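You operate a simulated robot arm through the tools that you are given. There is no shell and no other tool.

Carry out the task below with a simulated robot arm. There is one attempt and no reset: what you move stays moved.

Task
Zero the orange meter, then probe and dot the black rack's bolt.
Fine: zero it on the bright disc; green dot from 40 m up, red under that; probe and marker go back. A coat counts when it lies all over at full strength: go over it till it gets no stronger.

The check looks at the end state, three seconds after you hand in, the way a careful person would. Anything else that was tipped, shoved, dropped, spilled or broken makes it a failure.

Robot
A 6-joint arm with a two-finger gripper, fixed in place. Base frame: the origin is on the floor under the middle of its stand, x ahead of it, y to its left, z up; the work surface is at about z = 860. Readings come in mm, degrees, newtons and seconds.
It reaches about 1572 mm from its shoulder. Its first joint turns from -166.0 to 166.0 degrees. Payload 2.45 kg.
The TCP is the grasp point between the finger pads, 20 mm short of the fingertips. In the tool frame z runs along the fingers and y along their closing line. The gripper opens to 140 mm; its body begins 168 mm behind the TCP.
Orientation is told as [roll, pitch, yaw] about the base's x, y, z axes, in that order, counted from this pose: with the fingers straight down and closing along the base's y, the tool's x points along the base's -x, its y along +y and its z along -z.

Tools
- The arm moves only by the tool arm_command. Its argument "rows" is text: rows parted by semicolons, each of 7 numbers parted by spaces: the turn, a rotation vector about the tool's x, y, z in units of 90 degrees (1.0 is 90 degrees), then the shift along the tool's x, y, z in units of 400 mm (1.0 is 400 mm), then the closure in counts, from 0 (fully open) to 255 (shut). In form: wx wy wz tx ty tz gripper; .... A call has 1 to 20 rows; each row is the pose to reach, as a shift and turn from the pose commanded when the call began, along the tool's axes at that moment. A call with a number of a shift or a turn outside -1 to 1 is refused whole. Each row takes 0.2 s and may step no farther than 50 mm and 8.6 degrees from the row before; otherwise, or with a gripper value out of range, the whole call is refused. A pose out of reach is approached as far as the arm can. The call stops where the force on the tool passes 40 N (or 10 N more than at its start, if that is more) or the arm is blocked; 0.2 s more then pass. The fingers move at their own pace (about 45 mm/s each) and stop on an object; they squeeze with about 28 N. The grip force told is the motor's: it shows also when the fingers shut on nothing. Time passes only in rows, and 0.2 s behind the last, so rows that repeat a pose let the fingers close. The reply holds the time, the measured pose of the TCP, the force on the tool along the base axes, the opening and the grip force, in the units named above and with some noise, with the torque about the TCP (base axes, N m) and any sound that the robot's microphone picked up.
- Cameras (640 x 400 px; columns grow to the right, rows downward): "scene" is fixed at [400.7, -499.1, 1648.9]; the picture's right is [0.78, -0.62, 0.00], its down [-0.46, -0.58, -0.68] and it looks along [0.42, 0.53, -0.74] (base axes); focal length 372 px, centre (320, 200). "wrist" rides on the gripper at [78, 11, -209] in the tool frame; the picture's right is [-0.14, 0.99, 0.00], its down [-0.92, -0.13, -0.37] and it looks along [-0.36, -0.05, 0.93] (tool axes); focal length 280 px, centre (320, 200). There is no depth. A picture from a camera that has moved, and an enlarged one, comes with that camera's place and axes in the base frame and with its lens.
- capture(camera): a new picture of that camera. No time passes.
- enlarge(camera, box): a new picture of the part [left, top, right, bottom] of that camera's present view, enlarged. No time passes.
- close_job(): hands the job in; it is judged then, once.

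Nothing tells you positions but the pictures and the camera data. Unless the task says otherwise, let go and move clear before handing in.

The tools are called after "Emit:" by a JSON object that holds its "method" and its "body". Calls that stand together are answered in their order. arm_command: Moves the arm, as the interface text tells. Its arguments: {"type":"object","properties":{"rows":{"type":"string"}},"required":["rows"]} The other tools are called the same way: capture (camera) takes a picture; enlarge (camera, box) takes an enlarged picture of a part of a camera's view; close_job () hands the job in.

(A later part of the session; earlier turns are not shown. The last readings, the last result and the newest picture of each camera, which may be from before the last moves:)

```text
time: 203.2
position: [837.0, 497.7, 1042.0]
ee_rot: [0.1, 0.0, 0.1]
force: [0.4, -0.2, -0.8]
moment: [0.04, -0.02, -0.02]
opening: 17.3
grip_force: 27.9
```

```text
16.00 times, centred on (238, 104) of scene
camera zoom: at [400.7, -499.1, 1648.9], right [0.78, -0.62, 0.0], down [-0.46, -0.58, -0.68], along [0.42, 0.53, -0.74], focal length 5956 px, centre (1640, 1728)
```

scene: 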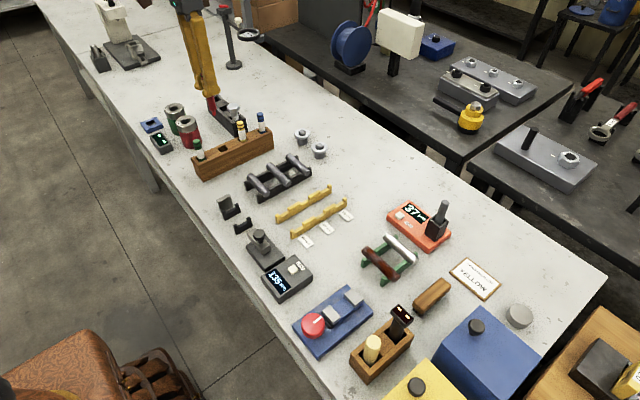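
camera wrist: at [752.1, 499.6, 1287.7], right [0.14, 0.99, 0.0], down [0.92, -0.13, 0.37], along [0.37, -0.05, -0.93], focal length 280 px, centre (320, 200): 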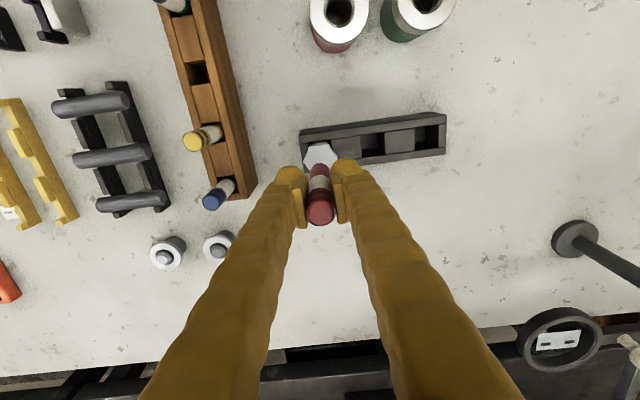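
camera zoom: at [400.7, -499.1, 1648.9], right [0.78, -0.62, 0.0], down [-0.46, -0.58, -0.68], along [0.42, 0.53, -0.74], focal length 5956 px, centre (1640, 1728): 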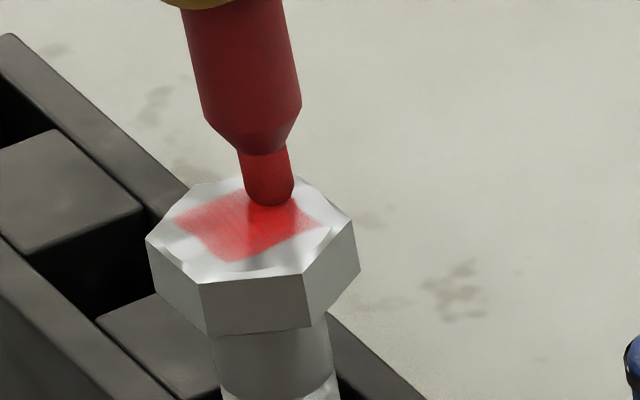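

Emit:
{"method": "arm_command", "body": {"rows": "0 0 0 0 0 -0.01 255; 0 0 0 0.01 -0.01 -0.1 255; 0 0 0 0.02 -0.02 -0.2 255; 0 0 0 0.02 -0.02 -0.21 255; 0 0 0 0.02 -0.02 -0.21 255"}}

Emit:
{"method": "enlarge", "body": {"camera": "wrist", "box": [307, 138, 337, 168]}}

Emit:
{"method": "enlarge", "body": {"camera": "scene", "box": [225, 95, 250, 114]}}

Emit:
{"method": "enlarge", "body": {"camera": "scene", "box": [190, 50, 270, 140]}}

```text
time: 204.4
position: [830.2, 489.9, 1126.3]
ee_rot: [0.0, 0.0, 0.1]
force: [0.6, 0.0, -1.0]
moment: [-0.02, -0.02, -0.01]
opening: 17.7
grip_force: 27.9
```

```text
13.33 times, centred on (322, 153) of wrist
camera zoom: at [751.7, 499.7, 1335.9], right [0.14, 0.99, 0.0], down [0.92, -0.13, 0.37], along [0.36, -0.05, -0.93], focal length 3738 px, centre (293, 827)
```

zoom: 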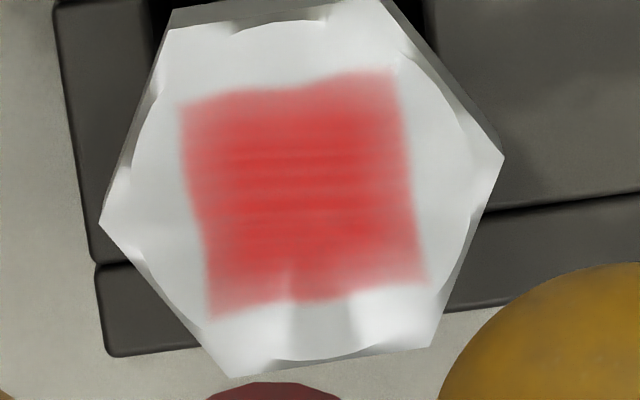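

```text
16.00 times, centred on (238, 104) of scene
camera zoom: at [400.7, -499.1, 1648.9], right [0.78, -0.62, 0.0], down [-0.46, -0.58, -0.68], along [0.42, 0.53, -0.74], focal length 5956 px, centre (1640, 1728)
```

zoom: 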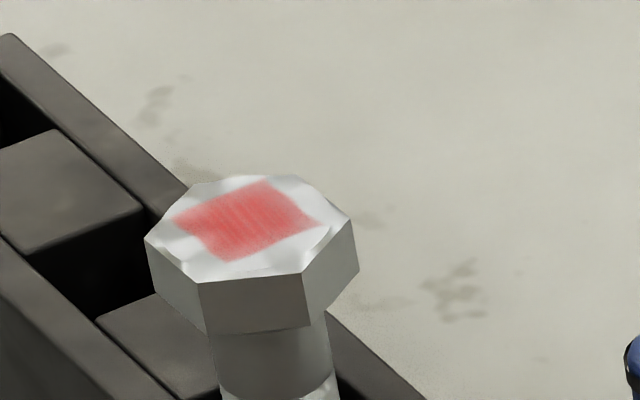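

```text
4.44 times, centred on (230, 95) of scene
camera zoom: at [400.7, -499.1, 1648.9], right [0.78, -0.62, 0.0], down [-0.46, -0.58, -0.68], along [0.42, 0.53, -0.74], focal length 1654 px, centre (720, 667)
```

zoom: 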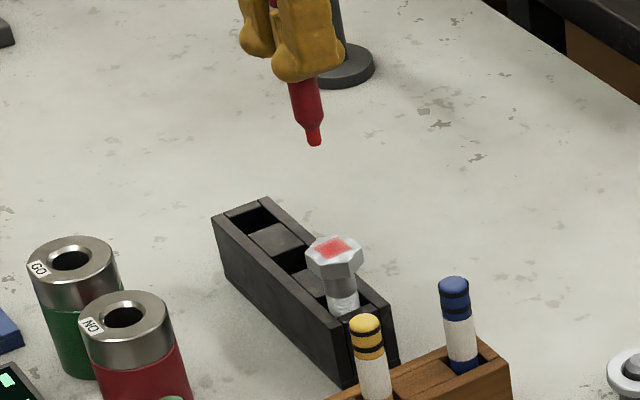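

This view is nearly identical to the last one. I'll compare with the earlier 8x view and zoom on the patch for colour.

Emit:
{"method": "enlarge", "body": {"camera": "wrist", "box": [295, 125, 345, 175]}}

Emit:
{"method": "enlarge", "body": {"camera": "wrist", "box": [312, 144, 332, 164]}}

```text
8.00 times, centred on (320, 150) of wrist
camera zoom: at [751.7, 499.7, 1335.9], right [0.14, 0.99, 0.0], down [0.92, -0.13, 0.37], along [0.36, -0.05, -0.93], focal length 2243 px, centre (320, 600)
```

zoom: 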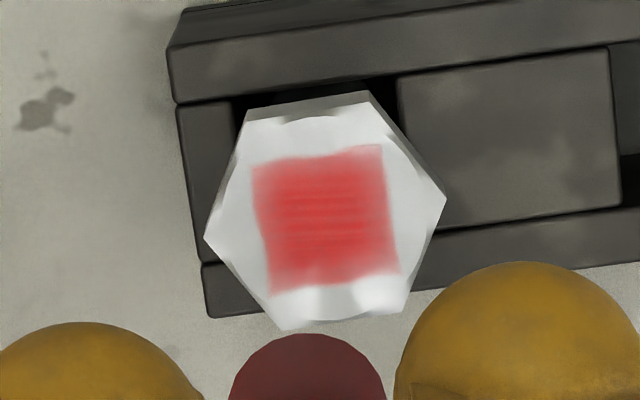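

```text
16.00 times, centred on (322, 154) of wrist
camera zoom: at [751.7, 499.7, 1335.9], right [0.14, 0.99, 0.0], down [0.92, -0.13, 0.37], along [0.36, -0.05, -0.93], focal length 4486 px, centre (288, 936)
```

zoom: 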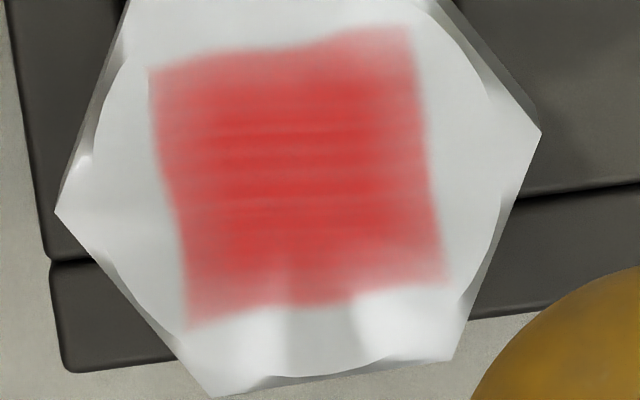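

Three more sets of passes made no visible difference, so the red coat is at full strength. Now I'll take the marker back to its hole.

Emit:
{"method": "arm_command", "body": {"rows": "0 0 0 0.04 -0.045 0 255; 0 0 0 0.1 -0.11 0 255; 0 0 0 0.165 -0.185 0 255; 0 0 0 0.23 -0.26 0 255; 0 0 0 0.28 -0.31 0 255; 0 0 0 0.2885 -0.3225 0 255; 0 0 0 0.2885 -0.3225 0.1 255; 0 0 0 0.2885 -0.3225 0.2 255; 0 0 0 0.2885 -0.3225 0.26 255; 0 0 0 0.2885 -0.3225 0.26 255"}}

Emit:
{"method": "capture", "body": {"camera": "wrist"}}

Emit:
{"method": "enlarge", "body": {"camera": "scene", "box": [185, 90, 265, 170]}}

```text
time: 206.6
position: [714.7, 360.0, 1020.9]
ee_rot: [0.0, 0.0, 0.0]
force: [0.3, 0.5, -1.2]
moment: [0.0, -0.05, 0.03]
opening: 17.4
grip_force: 28.2
```

```text
taken
camera wrist: at [636.2, 370.1, 1230.5], right [0.14, 0.99, 0.0], down [0.92, -0.13, 0.37], along [0.36, -0.05, -0.93], focal length 280 px, centre (320, 200)
```

wrist: 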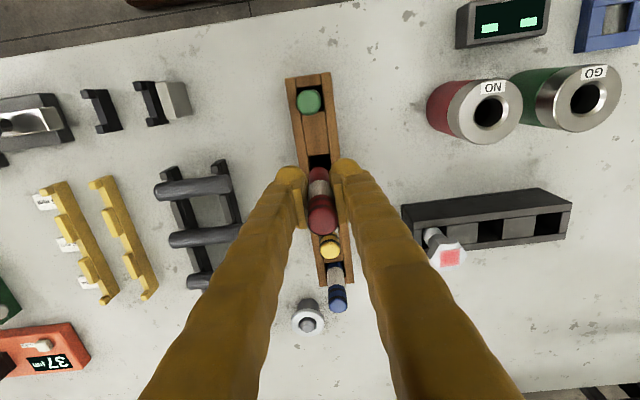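

```text
5.00 times, centred on (225, 130) of scene
camera zoom: at [400.7, -499.1, 1648.9], right [0.78, -0.62, 0.0], down [-0.46, -0.58, -0.68], along [0.42, 0.53, -0.74], focal length 1861 px, centre (795, 550)
```

zoom: 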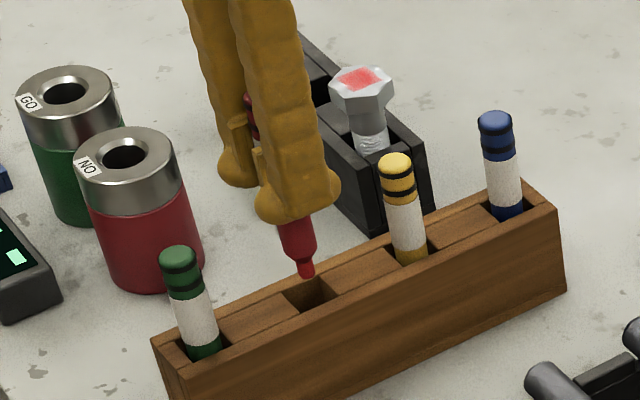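

The nib is lined up above the empty red hole. I'll lower it in gently.

Emit:
{"method": "arm_command", "body": {"rows": "0 0 0 0 0 0.02 255; 0 0 0 0 0 0.04 255; 0 0 0 0 0 0.06 255; 0 0 0 0 0 0.08 255; 0 0 0 0 0 0.1 255; 0 0 0 0 0 0.1 255"}}

Emit:
{"method": "enlarge", "body": {"camera": "scene", "box": [185, 90, 265, 170]}}

Emit:
{"method": "enlarge", "body": {"camera": "wrist", "box": [270, 100, 370, 250]}}

```text
time: 208.0
position: [713.4, 360.4, 982.4]
ee_rot: [0.0, -0.1, 0.0]
force: [0.2, -0.4, 0.2]
moment: [0.0, 0.0, 0.01]
opening: 17.4
grip_force: 27.7
```

```text
5.00 times, centred on (225, 130) of scene
camera zoom: at [400.7, -499.1, 1648.9], right [0.78, -0.62, 0.0], down [-0.46, -0.58, -0.68], along [0.42, 0.53, -0.74], focal length 1861 px, centre (795, 550)
```

zoom: 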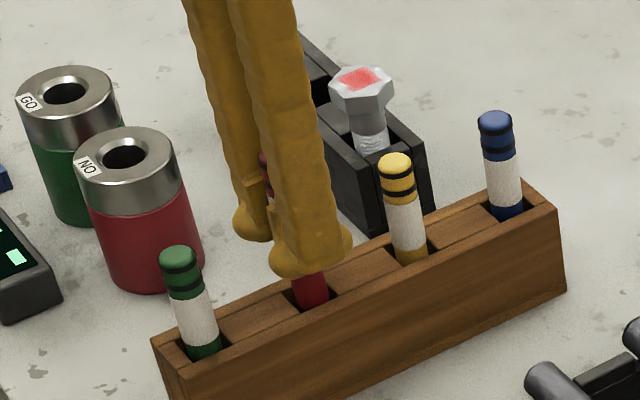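

```text
2.67 times, centred on (320, 175) of wrist
camera zoom: at [636.2, 370.7, 1191.4], right [0.14, 0.99, 0.0], down [0.92, -0.13, 0.37], along [0.37, -0.05, -0.93], focal length 748 px, centre (320, 267)
```

zoom: 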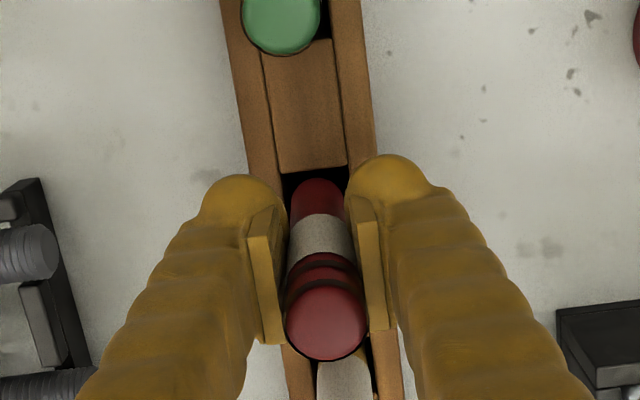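

It's sliding in freely. I'll continue down slowly, watching the force.

Emit:
{"method": "arm_command", "body": {"rows": "0 0 0 0 0 0.015 255; 0 0 0 0 0 0.03 255; 0 0 0 0 0 0.045 255; 0 0 0 0 0 0.055 255; 0 0 0 0 0 0.0625 255; 0 0 0 0 0 0.0675 255; 0 0 0 0 0 0.0675 255"}}

Emit:
{"method": "enlarge", "body": {"camera": "scene", "box": [185, 90, 265, 170]}}

```text
time: 209.6
position: [715.1, 360.5, 955.5]
ee_rot: [0.0, 0.0, 0.0]
force: [-0.1, 0.2, -1.0]
moment: [0.01, 0.0, -0.04]
opening: 17.3
grip_force: 27.8
```

```text
5.00 times, centred on (225, 130) of scene
camera zoom: at [400.7, -499.1, 1648.9], right [0.78, -0.62, 0.0], down [-0.46, -0.58, -0.68], along [0.42, 0.53, -0.74], focal length 1861 px, centre (795, 550)
```

zoom: 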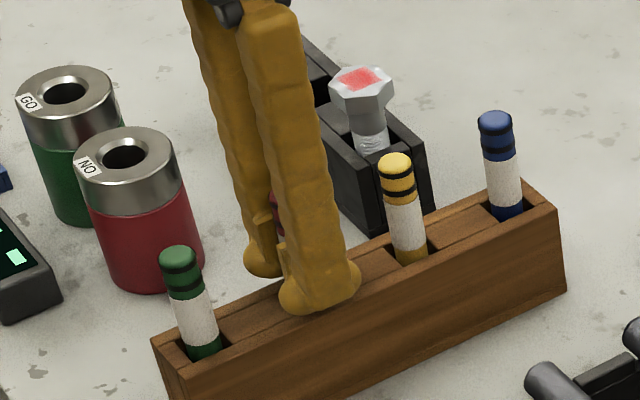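

Emit:
{"method": "arm_command", "body": {"rows": "0 0 0 0 0 0.0015 255; 0 0 0 0 0 0.003 255; 0 0 0 0 0 0.0045 255; 0 0 0 0 0 0.006 255; 0 0 0 0 0 0.006 255"}}

Emit:
{"method": "enlarge", "body": {"camera": "scene", "box": [205, 115, 245, 155]}}

```text
time: 210.8
position: [715.4, 361.3, 953.7]
ee_rot: [0.1, 0.0, 0.1]
force: [0.2, -0.1, -0.2]
moment: [0.02, 0.01, 0.0]
opening: 17.5
grip_force: 27.9
```

```text
10.00 times, centred on (225, 135) of scene
camera zoom: at [400.7, -499.1, 1648.9], right [0.78, -0.62, 0.0], down [-0.46, -0.58, -0.68], along [0.42, 0.53, -0.74], focal length 3722 px, centre (1270, 850)
```

zoom: 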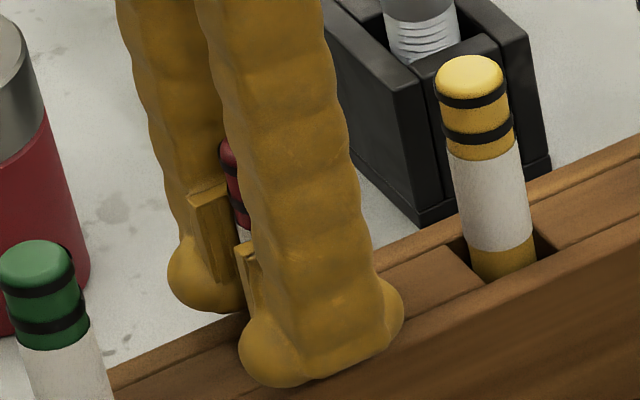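

Emit:
{"method": "arm_command", "body": {"rows": "0 0 0 0 0 0.0012 255; 0 0 0 0 0 0.0025 255; 0 0 0 0 0 0.0037 255; 0 0 0 0 0 0.0037 255"}}

```text
time: 211.8
position: [713.2, 362.0, 951.4]
ee_rot: [0.1, 0.1, 0.1]
force: [-0.1, 0.5, -0.7]
moment: [0.04, 0.02, -0.02]
opening: 17.3
grip_force: 27.9
```

Nothing is touching and the marker is about 1–2 mm above its seat. I'll open the fingers and let it settle.

Emit:
{"method": "arm_command", "body": {"rows": "0 0 0 0 0 0 200; 0 0 0 0 0 0 120; 0 0 0 0 0 0 120; 0 0 0 0 0 0 120; 0 0 0 0 0 0 120; 0 0 0 0 0 0 120; 0 0 0 0 0 -0.05 120; 0 0 0 0 0 -0.12 120; 0 0 0 0 0 -0.22 120; 0 0 0 0 0 -0.32 120; 0 0 0 0 0 -0.42 120; 0 0 0 0 0 -0.5 120; 0 0 0 0 0 -0.5 120"}}

Emit:
{"method": "capture", "body": {"camera": "wrist"}}

Emit:
{"method": "capture", "body": {"camera": "scene"}}

Emit:
{"method": "enlarge", "body": {"camera": "scene", "box": [185, 90, 275, 170]}}

```text
time: 214.6
position: [715.0, 360.4, 1152.8]
ee_rot: [0.0, 0.0, 0.0]
force: [1.0, -0.1, 0.6]
moment: [0.01, -0.01, 0.0]
opening: 74.2
grip_force: 0.1
```

```text
taken
camera wrist: at [636.8, 371.0, 1361.3], right [0.14, 0.99, 0.0], down [0.92, -0.13, 0.37], along [0.36, -0.05, -0.93], focal length 280 px, centre (320, 200)
```

wrist: 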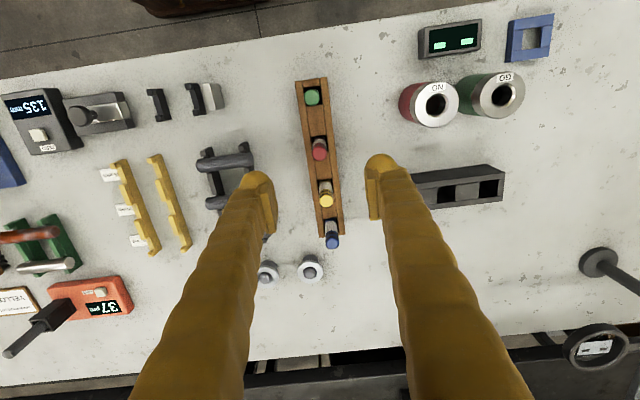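

```text
taken
```

scene: 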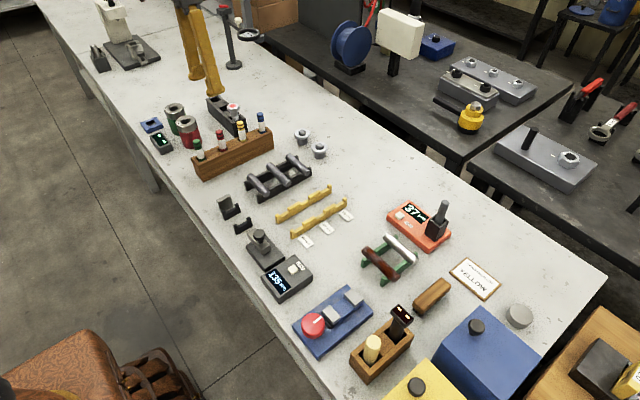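

```text
5.00 times, centred on (230, 130) of scene
camera zoom: at [400.7, -499.1, 1648.9], right [0.78, -0.62, 0.0], down [-0.46, -0.58, -0.68], along [0.42, 0.53, -0.74], focal length 1861 px, centre (770, 550)
```

zoom: 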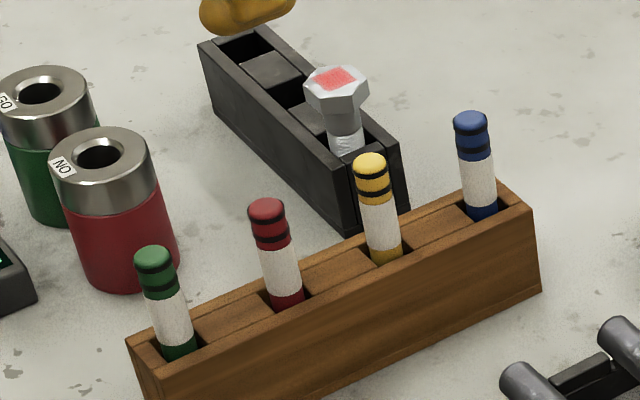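

The marker is seated and the bolt carries the red patch. I'll take a clean, unobstructed look from directly above to judge the coat.

Emit:
{"method": "arm_command", "body": {"rows": "0 0 0 -0.08 0.045 0 120; 0 0 0 -0.17 0.1 0 120; 0 0 0 -0.26 0.16 0 120; 0 0 0 -0.35 0.22 0 120; 0 0 0 -0.44 0.27 0 120; 0 0 0 -0.483 0.295 0 120; 0 0 0 -0.483 0.295 0.1 120; 0 0 0 -0.483 0.295 0.2 120; 0 0 0 -0.483 0.295 0.25 120; 0 0 0 -0.483 0.295 0.25 120"}}

Emit:
{"method": "capture", "body": {"camera": "wrist"}}

```text
time: 216.8
position: [906.8, 479.2, 1052.7]
ee_rot: [0.0, 0.0, 0.0]
force: [0.0, -0.2, -0.1]
moment: [0.0, 0.03, -0.01]
opening: 74.0
grip_force: 0.0
```

```text
taken
camera wrist: at [829.6, 488.6, 1260.9], right [0.14, 0.99, 0.0], down [0.92, -0.13, 0.37], along [0.37, -0.05, -0.93], focal length 280 px, centre (320, 200)
```

wrist: 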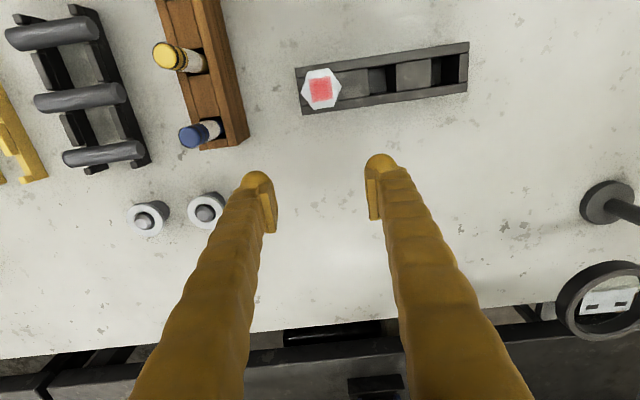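

Emit:
{"method": "enlarge", "body": {"camera": "wrist", "box": [300, 66, 345, 111]}}

Emit:
{"method": "enlarge", "body": {"camera": "wrist", "box": [308, 76, 334, 102]}}

Emit:
{"method": "enlarge", "body": {"camera": "scene", "box": [225, 95, 250, 114]}}

```text
8.89 times, centred on (322, 88) of wrist
camera zoom: at [829.6, 488.6, 1260.9], right [0.14, 0.99, 0.0], down [0.92, -0.13, 0.37], along [0.37, -0.05, -0.93], focal length 2492 px, centre (298, 1191)
```

zoom: 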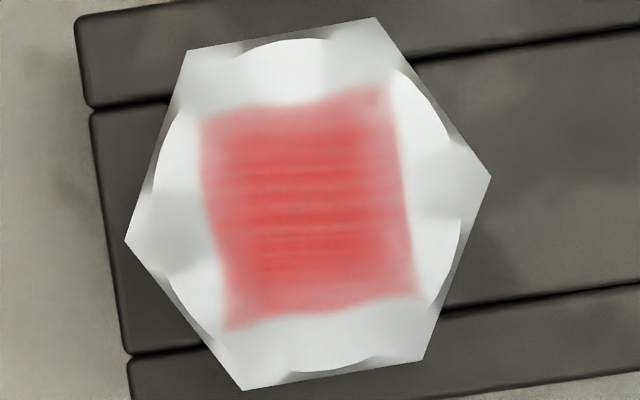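

```text
15.38 times, centred on (321, 89) of wrist
camera zoom: at [829.6, 488.6, 1260.9], right [0.14, 0.99, 0.0], down [0.92, -0.13, 0.37], along [0.37, -0.05, -0.93], focal length 4314 px, centre (305, 1908)
```

zoom: 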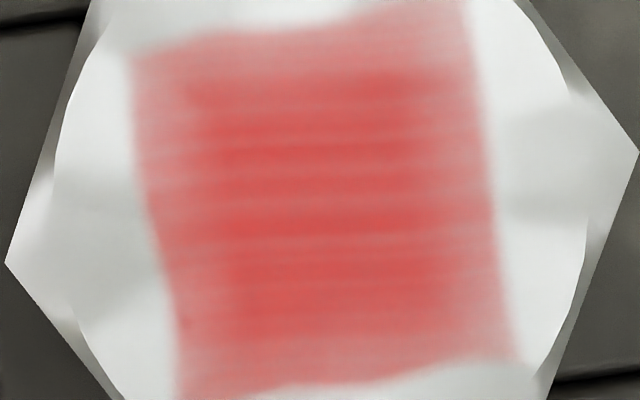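

```text
16.00 times, centred on (238, 104) of scene
camera zoom: at [400.7, -499.1, 1648.9], right [0.78, -0.62, 0.0], down [-0.46, -0.58, -0.68], along [0.42, 0.53, -0.74], focal length 5956 px, centre (1640, 1728)
```

zoom: 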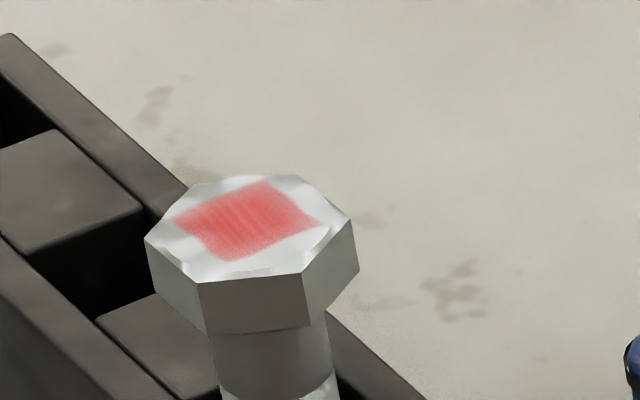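

Up close there's a denser core with paler edges, and I can't be certain it's saturated. I now understand that the leaning bolt made the nib lose contact partway along each stroke. I'll fetch the marker again and make better-shaped strokes, then compare against this exact view.

Emit:
{"method": "arm_command", "body": {"rows": "0 0 0 0 0 -0.1 120; 0 0 0 0 0 -0.2 120; 0 0 0 0 0 -0.25 120; 0 0 0 0.08 -0.05 -0.25 120; 0 0 0 0.17 -0.1 -0.25 120; 0 0 0 0.26 -0.16 -0.25 120; 0 0 0 0.35 -0.21 -0.25 120; 0 0 0 0.44 -0.27 -0.25 120; 0 0 0 0.483 -0.295 -0.25 120; 0 0 0 0.483 -0.295 -0.15 120; 0 0 0 0.483 -0.295 -0.05 120; 0 0 0 0.483 -0.295 0.05 120; 0 0 0 0.483 -0.295 0.05 120"}}

Emit:
{"method": "enlarge", "body": {"camera": "wrist", "box": [270, 90, 370, 240]}}

```text
time: 219.6
position: [715.4, 361.1, 1031.9]
ee_rot: [0.0, 0.0, 0.0]
force: [0.2, 0.6, -0.2]
moment: [0.0, 0.02, 0.0]
opening: 74.1
grip_force: 0.1
```

```text
2.67 times, centred on (320, 165) of wrist
camera zoom: at [636.8, 370.7, 1240.4], right [0.14, 0.99, 0.0], down [0.92, -0.13, 0.37], along [0.37, -0.05, -0.93], focal length 748 px, centre (320, 293)
```

zoom: 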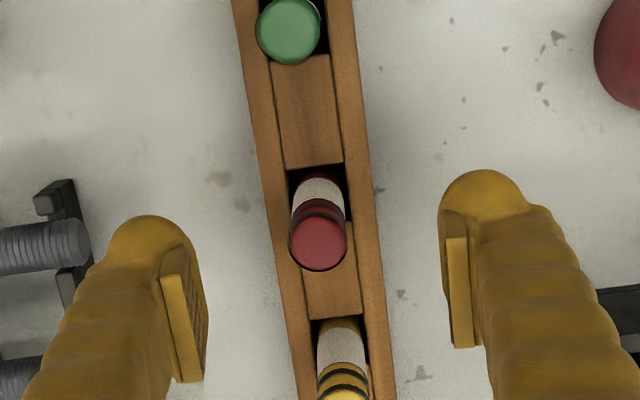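

The marker sits centred. I'll descend, grip and lift it.

Emit:
{"method": "arm_command", "body": {"rows": "0 0 0 0 0 0.08 120; 0 0 0 0 0 0.15 120; 0 0 0 0 0 0.175 120; 0 0 0 0 0 0.175 120; 0 0 0 0 0 0.175 255; 0 0 0 0 0 0.175 255; 0 0 0 0 0 0.175 255; 0 0 0 0 0 0.175 255; 0 0 0 0 0 0.175 255; 0 0 0 0 0 0.175 255"}}

Emit:
{"method": "arm_command", "body": {"rows": "0 0 0 0 0 -0.03 255; 0 0 0 0 0 -0.08 255; 0 0 0 0 0 -0.15 255; 0 0 0 0 0 -0.22 255; 0 0 0 0 0 -0.3 255; 0 0 0 0 0 -0.38 255; 0 0 0 0 0 -0.45 255; 0 0 0 -0.04 0.045 -0.45 255; 0 0 0 -0.1 0.11 -0.45 255; 0 0 0 -0.165 0.185 -0.45 255; 0 0 0 -0.23 0.26 -0.45 255; 0 0 0 -0.28 0.31 -0.45 255; 0 0 0 -0.2885 0.2975 -0.45 255; 0 0 0 -0.2885 0.2975 -0.37 255; 0 0 0 -0.2885 0.2975 -0.29 255; 0 0 0 -0.2885 0.2975 -0.25 255; 0 0 0 -0.2885 0.2975 -0.25 255"}}

Emit:
{"method": "enlarge", "body": {"camera": "scene", "box": [200, 60, 280, 130]}}

```text
time: 221.8
position: [713.6, 361.8, 960.7]
ee_rot: [-0.1, 0.1, 0.0]
force: [0.0, -0.3, -0.4]
moment: [-0.03, 0.01, -0.01]
opening: 17.4
grip_force: 28.2
```

```text
time: 225.4
position: [830.3, 479.7, 1061.2]
ee_rot: [0.0, 0.0, 0.0]
force: [-0.1, -0.2, -0.3]
moment: [0.01, 0.01, -0.01]
opening: 17.6
grip_force: 27.7
```

```text
5.71 times, centred on (240, 95) of scene
camera zoom: at [400.7, -499.1, 1648.9], right [0.78, -0.62, 0.0], down [-0.46, -0.58, -0.68], along [0.42, 0.53, -0.74], focal length 2127 px, centre (777, 800)
```

zoom: 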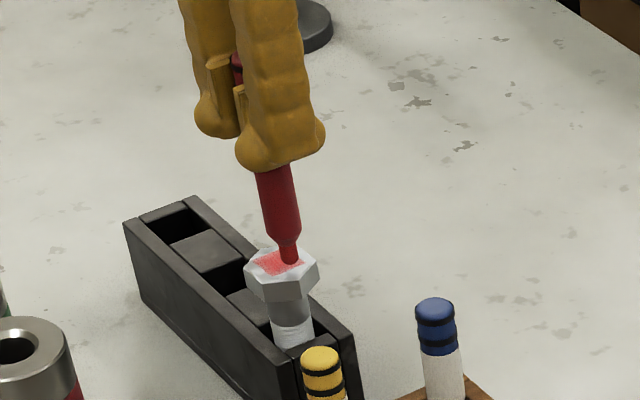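

I have the marker again, positioned at the -y edge of the patch. I'll find contact gently.

Emit:
{"method": "arm_command", "body": {"rows": "0 0 0 0 0 0.008 255; 0 0 0 0 0 0.0125 255; 0 0 0 0 0 0.0135 255; 0 0 0 0 0 0.0145 255; 0 0 0 0 0 0.0145 255"}}

Emit:
{"method": "arm_command", "body": {"rows": "0 0 0 0 0 0.0008 255; 0 0 0 0 0 0.0008 255"}}

Emit:
{"method": "arm_command", "body": {"rows": "0 0 0 0 0 0.0008 255; 0 0 0 0 0 0.0008 255"}}

Emit:
{"method": "arm_command", "body": {"rows": "0 0 0 0 0 0.0008 255; 0 0 0 0 0 0.0008 255"}}

```text
time: 226.6
position: [829.4, 480.9, 1055.8]
ee_rot: [0.0, 0.0, 0.0]
force: [-0.5, -0.1, 2.1]
moment: [-0.01, 0.02, -0.02]
opening: 17.4
grip_force: 28.0
```

```text
time: 227.2
position: [828.5, 479.9, 1055.1]
ee_rot: [0.0, 0.1, 0.0]
force: [0.3, 0.0, 5.0]
moment: [0.01, -0.07, -0.03]
opening: 17.4
grip_force: 27.9
```

```text
time: 227.8
position: [828.9, 479.5, 1055.1]
ee_rot: [0.0, 0.0, 0.0]
force: [-0.3, 0.0, 11.5]
moment: [-0.01, -0.03, -0.01]
opening: 17.5
grip_force: 28.0
```

```text
time: 228.4
position: [829.4, 479.3, 1054.8]
ee_rot: [0.0, 0.1, 0.0]
force: [1.2, -1.5, 16.2]
moment: [-0.07, -0.07, -0.03]
opening: 17.7
grip_force: 28.2
```

Contact starts at about 1057.7 (commanded). I'll do one shaped stroke, rising as the bolt leans and then descending along the tilted face, and pause mid-way to verify.

Emit:
{"method": "arm_command", "body": {"rows": "0 0 0 0 0 -0.00175 255; 0 0 0 0 0.005 -0.00275 255; 0 0 0 0 0.01 -0.0035 255; 0 0 0 0 0.02 -0.0032 255; 0 0 0 0 0.03 -0.0028 255"}}

Emit:
{"method": "enlarge", "body": {"camera": "scene", "box": [225, 95, 250, 114]}}

```text
time: 229.6
position: [828.5, 491.9, 1055.5]
ee_rot: [0.0, 0.0, 0.1]
force: [0.0, -2.2, 11.3]
moment: [-0.28, -0.01, -0.02]
opening: 17.7
grip_force: 27.9
```

```text
16.00 times, centred on (238, 104) of scene
camera zoom: at [400.7, -499.1, 1648.9], right [0.78, -0.62, 0.0], down [-0.46, -0.58, -0.68], along [0.42, 0.53, -0.74], focal length 5956 px, centre (1640, 1728)
```

zoom: 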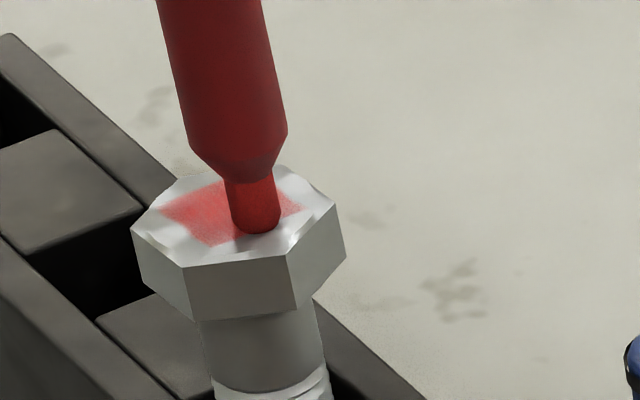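

It works: the bolt leans against its stop and the nib slides under 11 N. I'll finish this stroke and come back with a mirrored profile.

Emit:
{"method": "arm_command", "body": {"rows": "0 0 0 0 0.01 0.0004 255; 0 0 0 0 0.02 0.0008 255; 0 0 0 0 0.03 0.0012 255"}}

Emit:
{"method": "enlarge", "body": {"camera": "scene", "box": [225, 95, 250, 114]}}

```text
time: 230.4
position: [829.1, 503.9, 1056.6]
ee_rot: [0.0, -0.1, 0.0]
force: [0.1, -1.4, 4.5]
moment: [-0.17, -0.02, -0.02]
opening: 17.5
grip_force: 27.7
```

```text
16.00 times, centred on (238, 104) of scene
camera zoom: at [400.7, -499.1, 1648.9], right [0.78, -0.62, 0.0], down [-0.46, -0.58, -0.68], along [0.42, 0.53, -0.74], focal length 5956 px, centre (1640, 1728)
```

zoom: 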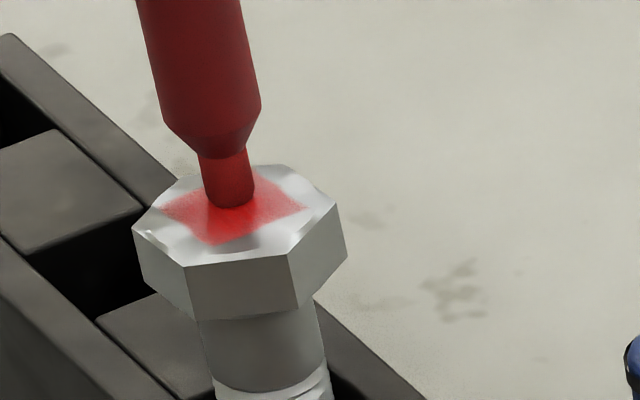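

Contact held to the far edge of the patch. Now I'll do a full mirrored return and another forward stroke.

Emit:
{"method": "arm_command", "body": {"rows": "0 0 0 0 -0.01 -0.0003 255; 0 0 0 0 -0.015 -0.00115 255; 0 0 0 0 -0.02 -0.002 255; 0 0 0 0 -0.03 -0.00165 255; 0 0 0 0 -0.04 -0.0012 255; 0 0 0 0 -0.05 -0.0008 255; 0 0 0 0 -0.06 -0.0004 255; 0 0 0 0 -0.07 0 255; 0 0 0 0 -0.06 -0.0003 255; 0 0 0 0 -0.055 -0.00115 255; 0 0 0 0 -0.05 -0.002 255; 0 0 0 0 -0.04 -0.00165 255; 0 0 0 0 -0.03 -0.0012 255; 0 0 0 0 -0.02 -0.0008 255; 0 0 0 0 -0.01 -0.0004 255; 0 0 0 0 0 0 255"}}

Emit:
{"method": "enlarge", "body": {"camera": "scene", "box": [225, 95, 250, 114]}}

```text
time: 233.8
position: [829.6, 503.9, 1055.5]
ee_rot: [0.0, 0.0, 0.0]
force: [0.5, 0.0, 1.4]
moment: [-0.01, 0.0, -0.01]
opening: 17.7
grip_force: 27.7
```

```text
16.00 times, centred on (238, 104) of scene
camera zoom: at [400.7, -499.1, 1648.9], right [0.78, -0.62, 0.0], down [-0.46, -0.58, -0.68], along [0.42, 0.53, -0.74], focal length 5956 px, centre (1640, 1728)
```

zoom: 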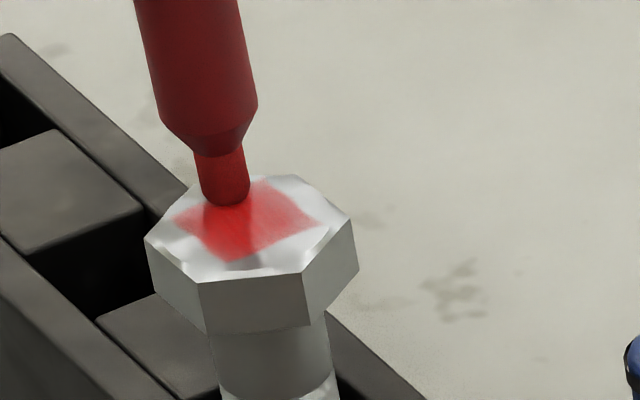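

Emit:
{"method": "arm_command", "body": {"rows": "0 0 0 -0.0075 0 -0.002 255; 0 0 0 -0.015 0 -0.002 255; 0 0 0 -0.015 0 0.0008 255; 0 0 0 -0.015 -0.01 0.0008 255; 0 0 0 -0.015 -0.015 -0.0001 255; 0 0 0 -0.015 -0.02 -0.001 255; 0 0 0 -0.015 -0.03 -0.0006 255; 0 0 0 -0.015 -0.04 -0.0002 255; 0 0 0 -0.015 -0.05 0.0002 255; 0 0 0 -0.015 -0.06 0.0006 255; 0 0 0 -0.015 -0.07 0.001 255; 0 0 0 -0.015 -0.06 0.001 255; 0 0 0 -0.015 -0.055 0.0001 255; 0 0 0 -0.015 -0.05 -0.0006 255; 0 0 0 -0.015 -0.04 -0.0003 255; 0 0 0 -0.015 -0.03 0.0001 255; 0 0 0 -0.015 -0.02 0.0005 255; 0 0 0 -0.015 -0.01 0.0009 255; 0 0 0 -0.015 0 0.0013 255"}}

Emit:
{"method": "enlarge", "body": {"camera": "scene", "box": [225, 95, 250, 114]}}

```text
time: 237.8
position: [834.1, 503.8, 1054.6]
ee_rot: [0.0, 0.0, 0.1]
force: [-0.5, 0.8, 0.4]
moment: [-0.04, 0.03, 0.02]
opening: 17.4
grip_force: 27.8
```

```text
16.00 times, centred on (238, 104) of scene
camera zoom: at [400.7, -499.1, 1648.9], right [0.78, -0.62, 0.0], down [-0.46, -0.58, -0.68], along [0.42, 0.53, -0.74], focal length 5956 px, centre (1640, 1728)
```

zoom: 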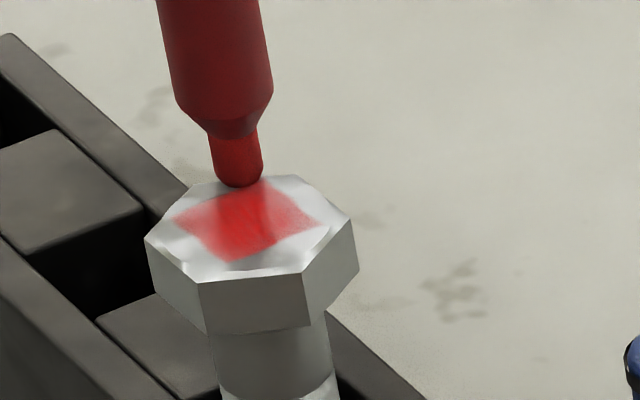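

Emit:
{"method": "arm_command", "body": {"rows": "0 0 0 0.015 0 -0.003 255; 0 0 0 0.03 0 -0.003 255; 0 0 0 0.03 0 0.0008 255; 0 0 0 0.03 -0.01 0.0008 255; 0 0 0 0.03 -0.015 -0.0001 255; 0 0 0 0.03 -0.02 -0.001 255; 0 0 0 0.03 -0.03 -0.0006 255; 0 0 0 0.03 -0.04 -0.0002 255; 0 0 0 0.03 -0.05 0.0002 255; 0 0 0 0.03 -0.06 0.0006 255; 0 0 0 0.03 -0.07 0.001 255; 0 0 0 0.03 -0.06 0.001 255; 0 0 0 0.03 -0.055 0.0001 255; 0 0 0 0.03 -0.05 -0.0006 255; 0 0 0 0.03 -0.04 -0.0003 255; 0 0 0 0.03 -0.03 0.0001 255; 0 0 0 0.03 -0.02 0.0005 255; 0 0 0 0.03 -0.01 0.0009 255; 0 0 0 0.03 0 0.0013 255"}}

Emit:
{"method": "enlarge", "body": {"camera": "scene", "box": [225, 95, 250, 114]}}

```text
time: 241.8
position: [823.8, 502.9, 1054.8]
ee_rot: [0.0, 0.0, 0.0]
force: [0.3, -0.8, 1.3]
moment: [-0.03, 0.0, -0.01]
opening: 17.7
grip_force: 28.2
```

```text
16.00 times, centred on (238, 104) of scene
camera zoom: at [400.7, -499.1, 1648.9], right [0.78, -0.62, 0.0], down [-0.46, -0.58, -0.68], along [0.42, 0.53, -0.74], focal length 5956 px, centre (1640, 1728)
```

zoom: 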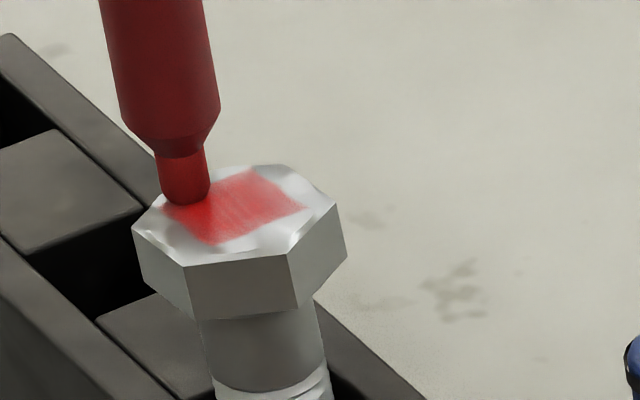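

Contact is good here too. One more pair of strokes at the centre, then I'll go back to compare views.

Emit:
{"method": "arm_command", "body": {"rows": "0 0 0 -0.0075 0 -0.003 255; 0 0 0 -0.015 0 -0.003 255; 0 0 0 -0.015 0 0.0006 255; 0 0 0 -0.015 -0.01 0.0006 255; 0 0 0 -0.015 -0.015 -0.0003 255; 0 0 0 -0.015 -0.02 -0.0012 255; 0 0 0 -0.015 -0.03 -0.0008 255; 0 0 0 -0.015 -0.04 -0.0004 255; 0 0 0 -0.015 -0.05 0 255; 0 0 0 -0.015 -0.06 0.0004 255; 0 0 0 -0.015 -0.07 0.0008 255; 0 0 0 -0.015 -0.06 0.0008 255; 0 0 0 -0.015 -0.055 -0.0001 255; 0 0 0 -0.015 -0.05 -0.0008 255; 0 0 0 -0.015 -0.04 -0.0005 255; 0 0 0 -0.015 -0.03 -0.0001 255; 0 0 0 -0.015 -0.02 0.0003 255; 0 0 0 -0.015 -0.01 0.0007 255; 0 0 0 -0.015 0 0.0011 255"}}

Emit:
{"method": "enlarge", "body": {"camera": "scene", "box": [225, 95, 250, 114]}}

```text
time: 245.8
position: [829.9, 502.6, 1054.9]
ee_rot: [0.0, 0.1, 0.1]
force: [-0.5, -1.0, 2.6]
moment: [-0.07, -0.04, -0.05]
opening: 17.4
grip_force: 28.1
```

```text
16.00 times, centred on (238, 104) of scene
camera zoom: at [400.7, -499.1, 1648.9], right [0.78, -0.62, 0.0], down [-0.46, -0.58, -0.68], along [0.42, 0.53, -0.74], focal length 5956 px, centre (1640, 1728)
```

zoom: 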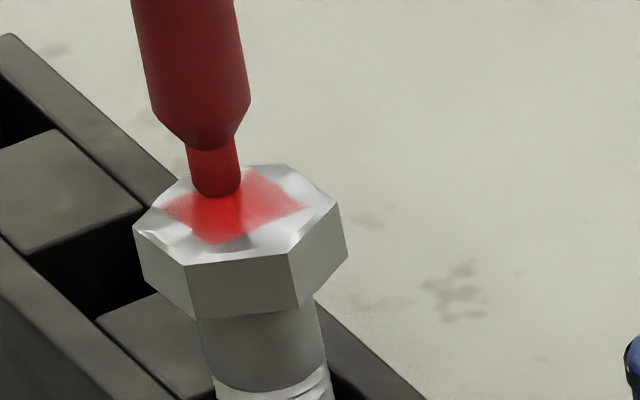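

The stroke finished in contact. I'll swing the camera over the bolt (marker still held) to the same viewpoint as before to compare.

Emit:
{"method": "arm_command", "body": {"rows": "0 0 0 0 0 -0.01 255; 0 0 0 0 0 -0.08 255; 0 0 0 -0.06 -0.02 -0.1 255; 0 0 0 -0.14 -0.045 -0.1 255; 0 0 0 -0.1945 -0.0625 -0.1 255; 0 0 0 -0.1945 -0.0625 -0.03 255; 0 0 0 -0.1945 -0.0625 0.006 255; 0 0 0 -0.1945 -0.0625 0.006 255"}}

Emit:
{"method": "enlarge", "body": {"camera": "wrist", "box": [300, 66, 345, 111]}}

Emit:
{"method": "enlarge", "body": {"camera": "wrist", "box": [308, 76, 334, 102]}}

Emit:
{"method": "enlarge", "body": {"camera": "scene", "box": [225, 95, 250, 114]}}

```text
time: 247.6
position: [907.6, 478.6, 1050.7]
ee_rot: [0.0, 0.0, 0.0]
force: [0.9, 0.3, -0.3]
moment: [0.01, 0.01, 0.01]
opening: 17.4
grip_force: 28.1
```

```text
8.89 times, centred on (322, 88) of wrist
camera zoom: at [829.6, 488.5, 1259.3], right [0.14, 0.99, 0.0], down [0.92, -0.13, 0.37], along [0.37, -0.05, -0.93], focal length 2492 px, centre (298, 1191)
```

zoom: 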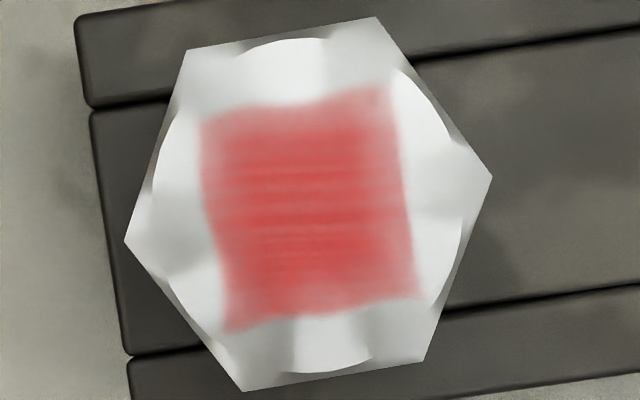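

```text
15.38 times, centred on (321, 89) of wrist
camera zoom: at [829.6, 488.5, 1259.3], right [0.14, 0.99, 0.0], down [0.92, -0.13, 0.37], along [0.37, -0.05, -0.93], focal length 4314 px, centre (305, 1908)
```

zoom: 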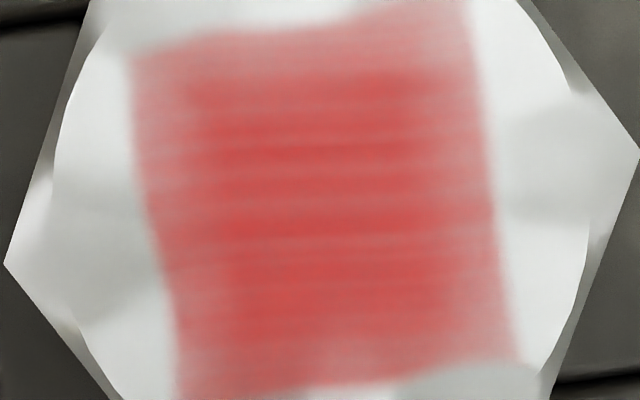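

```text
16.00 times, centred on (238, 104) of scene
camera zoom: at [400.7, -499.1, 1648.9], right [0.78, -0.62, 0.0], down [-0.46, -0.58, -0.68], along [0.42, 0.53, -0.74], focal length 5956 px, centre (1640, 1728)
```

zoom: 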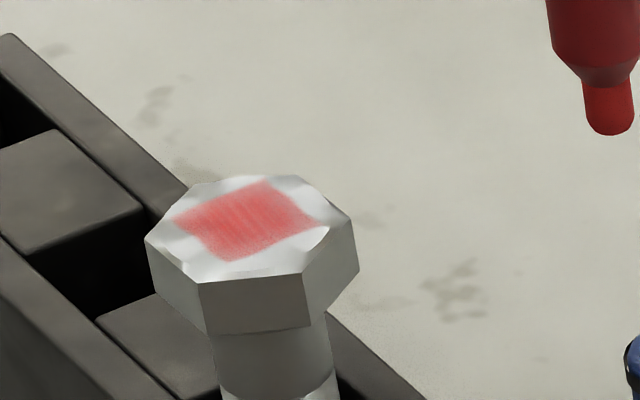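

The view is identical to before: same strength, same edges. So the coat is saturated. I'll return the marker to its hole.

Emit:
{"method": "arm_command", "body": {"rows": "0 0 0 0 0 -0.1 255; 0 0 0 0 0 -0.2 255; 0 0 0 0.05 -0.03 -0.22 255; 0 0 0 0.13 -0.08 -0.22 255; 0 0 0 0.22 -0.135 -0.22 255; 0 0 0 0.31 -0.19 -0.22 255; 0 0 0 0.4 -0.245 -0.22 255; 0 0 0 0.46 -0.28 -0.22 255; 0 0 0 0.483 -0.295 -0.22 255; 0 0 0 0.483 -0.295 -0.12 255; 0 0 0 0.483 -0.295 -0.02 255; 0 0 0 0.483 -0.295 0.03 255; 0 0 0 0.483 -0.295 0.03 255"}}

Emit:
{"method": "enlarge", "body": {"camera": "scene", "box": [185, 90, 265, 170]}}

Emit:
{"method": "enlarge", "body": {"camera": "wrist", "box": [270, 90, 370, 240]}}

```text
time: 250.4
position: [715.7, 360.1, 1040.2]
ee_rot: [0.0, 0.0, 0.0]
force: [0.4, 0.7, 0.2]
moment: [0.01, 0.04, 0.01]
opening: 17.3
grip_force: 28.4
```

```text
5.00 times, centred on (225, 130) of scene
camera zoom: at [400.7, -499.1, 1648.9], right [0.78, -0.62, 0.0], down [-0.46, -0.58, -0.68], along [0.42, 0.53, -0.74], focal length 1861 px, centre (795, 550)
```

zoom: 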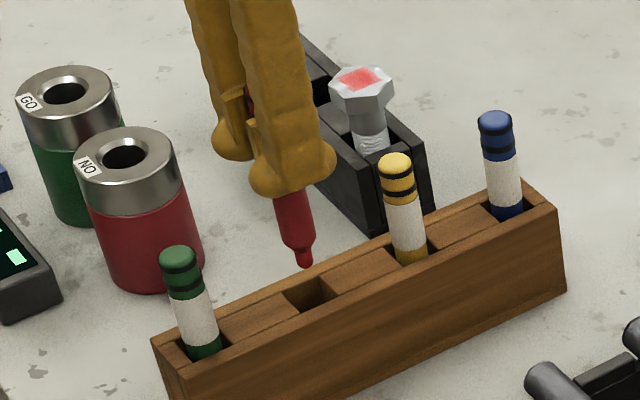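

```text
2.67 times, centred on (320, 165) of wrist
camera zoom: at [637.1, 370.5, 1248.2], right [0.14, 0.99, 0.0], down [0.92, -0.13, 0.37], along [0.37, -0.05, -0.93], focal length 748 px, centre (320, 293)
```

zoom: 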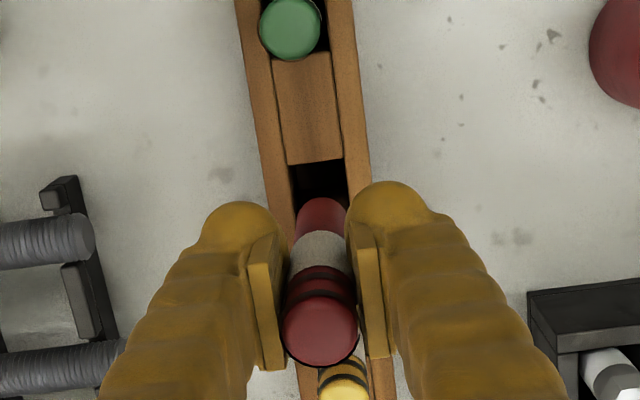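

It's aligned as before. I'll lower it in.

Emit:
{"method": "arm_command", "body": {"rows": "0 0 0 0 0 0.03 255; 0 0 0 0 0 0.06 255; 0 0 0 0 0 0.09 255; 0 0 0 0 0 0.12 255; 0 0 0 0 0 0.14 255; 0 0 0 0 0 0.16 255; 0 0 0 0 0 0.175 255; 0 0 0 0 0 0.185 255; 0 0 0 0 0 0.19 255; 0 0 0 0 0 0.194 255; 0 0 0 0 0 0.194 255"}}

Emit:
{"method": "enlarge", "body": {"camera": "scene", "box": [185, 90, 265, 170]}}

```text
time: 252.8
position: [713.6, 360.6, 961.6]
ee_rot: [0.0, 0.1, 0.0]
force: [0.2, 0.2, -0.3]
moment: [0.0, -0.04, -0.01]
opening: 17.5
grip_force: 28.4
```

```text
5.00 times, centred on (225, 130) of scene
camera zoom: at [400.7, -499.1, 1648.9], right [0.78, -0.62, 0.0], down [-0.46, -0.58, -0.68], along [0.42, 0.53, -0.74], focal length 1861 px, centre (795, 550)
```

zoom: 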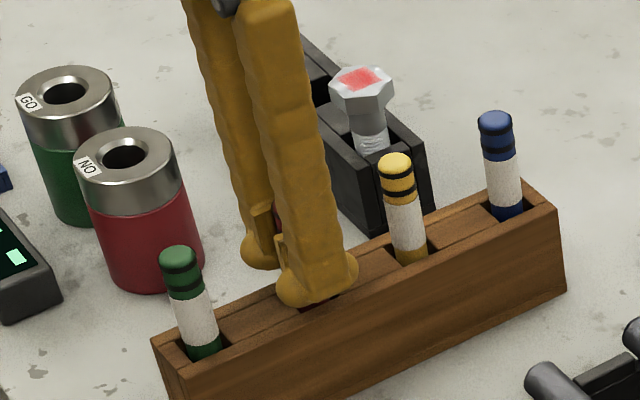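

Emit:
{"method": "arm_command", "body": {"rows": "0 0 0 0 0 0.0012 255; 0 0 0 0 0 0.0025 255; 0 0 0 0 0 0.0037 255; 0 0 0 0 0 0.0037 255"}}

Emit:
{"method": "arm_command", "body": {"rows": "0 0 0 0 0 0 200; 0 0 0 0 0 0 120; 0 0 0 0 0 0 120; 0 0 0 0 0 0 120; 0 0 0 0 0 0 120; 0 0 0 0 0 0 120; 0 0 0 0 0 -0.05 120; 0 0 0 0 0 -0.12 120; 0 0 0 0 0 -0.22 120; 0 0 0 0 0 -0.32 120; 0 0 0 0 0 -0.42 120; 0 0 0 0 0 -0.52 120; 0 0 0 0 0 -0.62 120; 0 0 0 0 0 -0.7 120; 0 0 0 0 0 -0.7 120"}}

Emit:
{"method": "capture", "body": {"camera": "scene"}}

Emit:
{"method": "capture", "body": {"camera": "wrist"}}

Emit:
{"method": "enlarge", "body": {"camera": "scene", "box": [185, 90, 275, 170]}}

Emit:
{"method": "enlarge", "body": {"camera": "scene", "box": [360, 180, 560, 340]}}

```text
time: 253.8
position: [714.4, 361.2, 959.7]
ee_rot: [0.0, 0.0, 0.0]
force: [0.2, -0.2, -0.7]
moment: [0.03, -0.03, 0.01]
opening: 17.3
grip_force: 27.6
```

```text
time: 257.0
position: [714.8, 361.8, 1240.6]
ee_rot: [0.1, 0.0, 0.0]
force: [0.2, -0.4, 0.3]
moment: [0.0, 0.01, -0.01]
opening: 74.2
grip_force: 0.0
```

```text
taken
```

scene: 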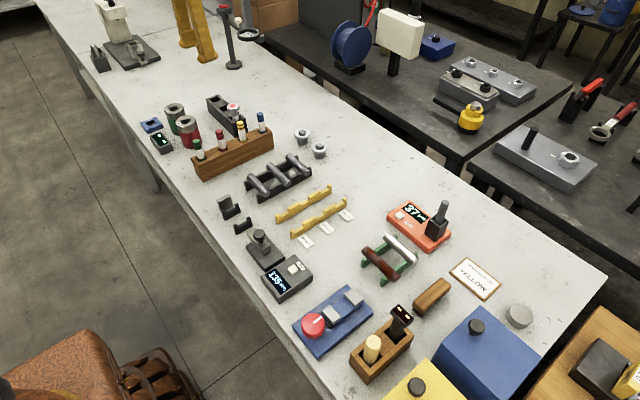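

```text
taken
camera wrist: at [636.6, 370.8, 1449.2], right [0.14, 0.99, 0.0], down [0.92, -0.13, 0.37], along [0.36, -0.05, -0.93], focal length 280 px, centre (320, 200)
```

wrist: 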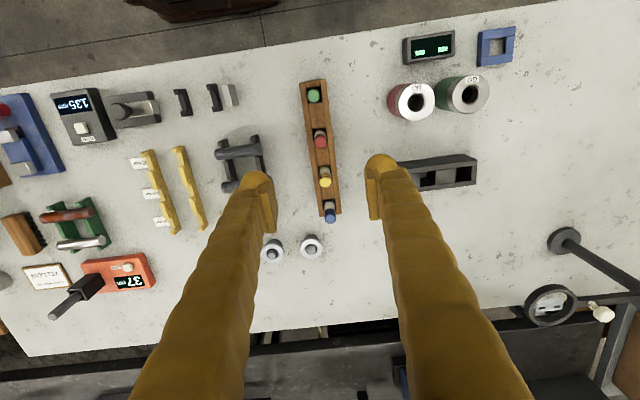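

```text
5.00 times, centred on (230, 130) of scene
camera zoom: at [400.7, -499.1, 1648.9], right [0.78, -0.62, 0.0], down [-0.46, -0.58, -0.68], along [0.42, 0.53, -0.74], focal length 1861 px, centre (770, 550)
```

zoom: 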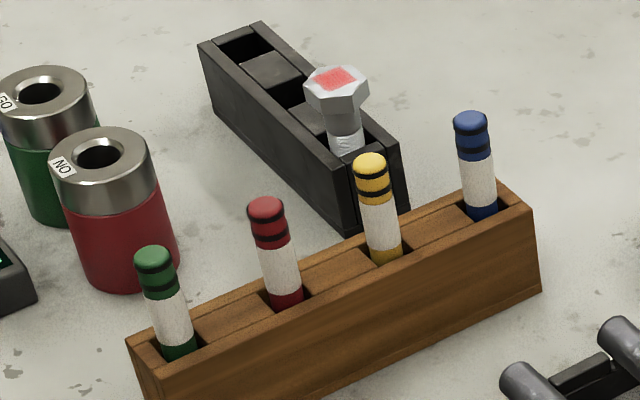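

```text
2.50 times, centred on (460, 260) of scene
camera zoom: at [400.7, -499.1, 1648.9], right [0.78, -0.62, 0.0], down [-0.46, -0.58, -0.68], along [0.42, 0.53, -0.74], focal length 930 px, centre (-30, 50)
```

zoom: 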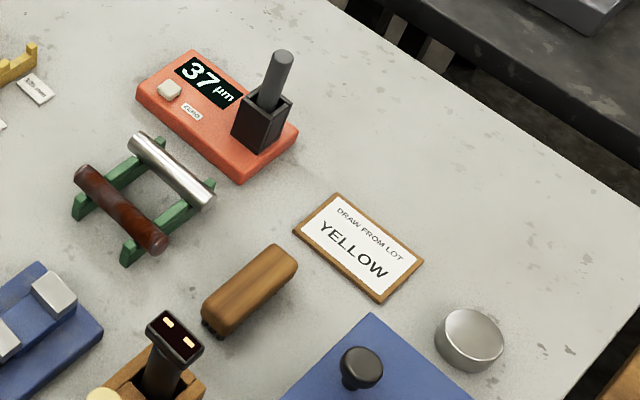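

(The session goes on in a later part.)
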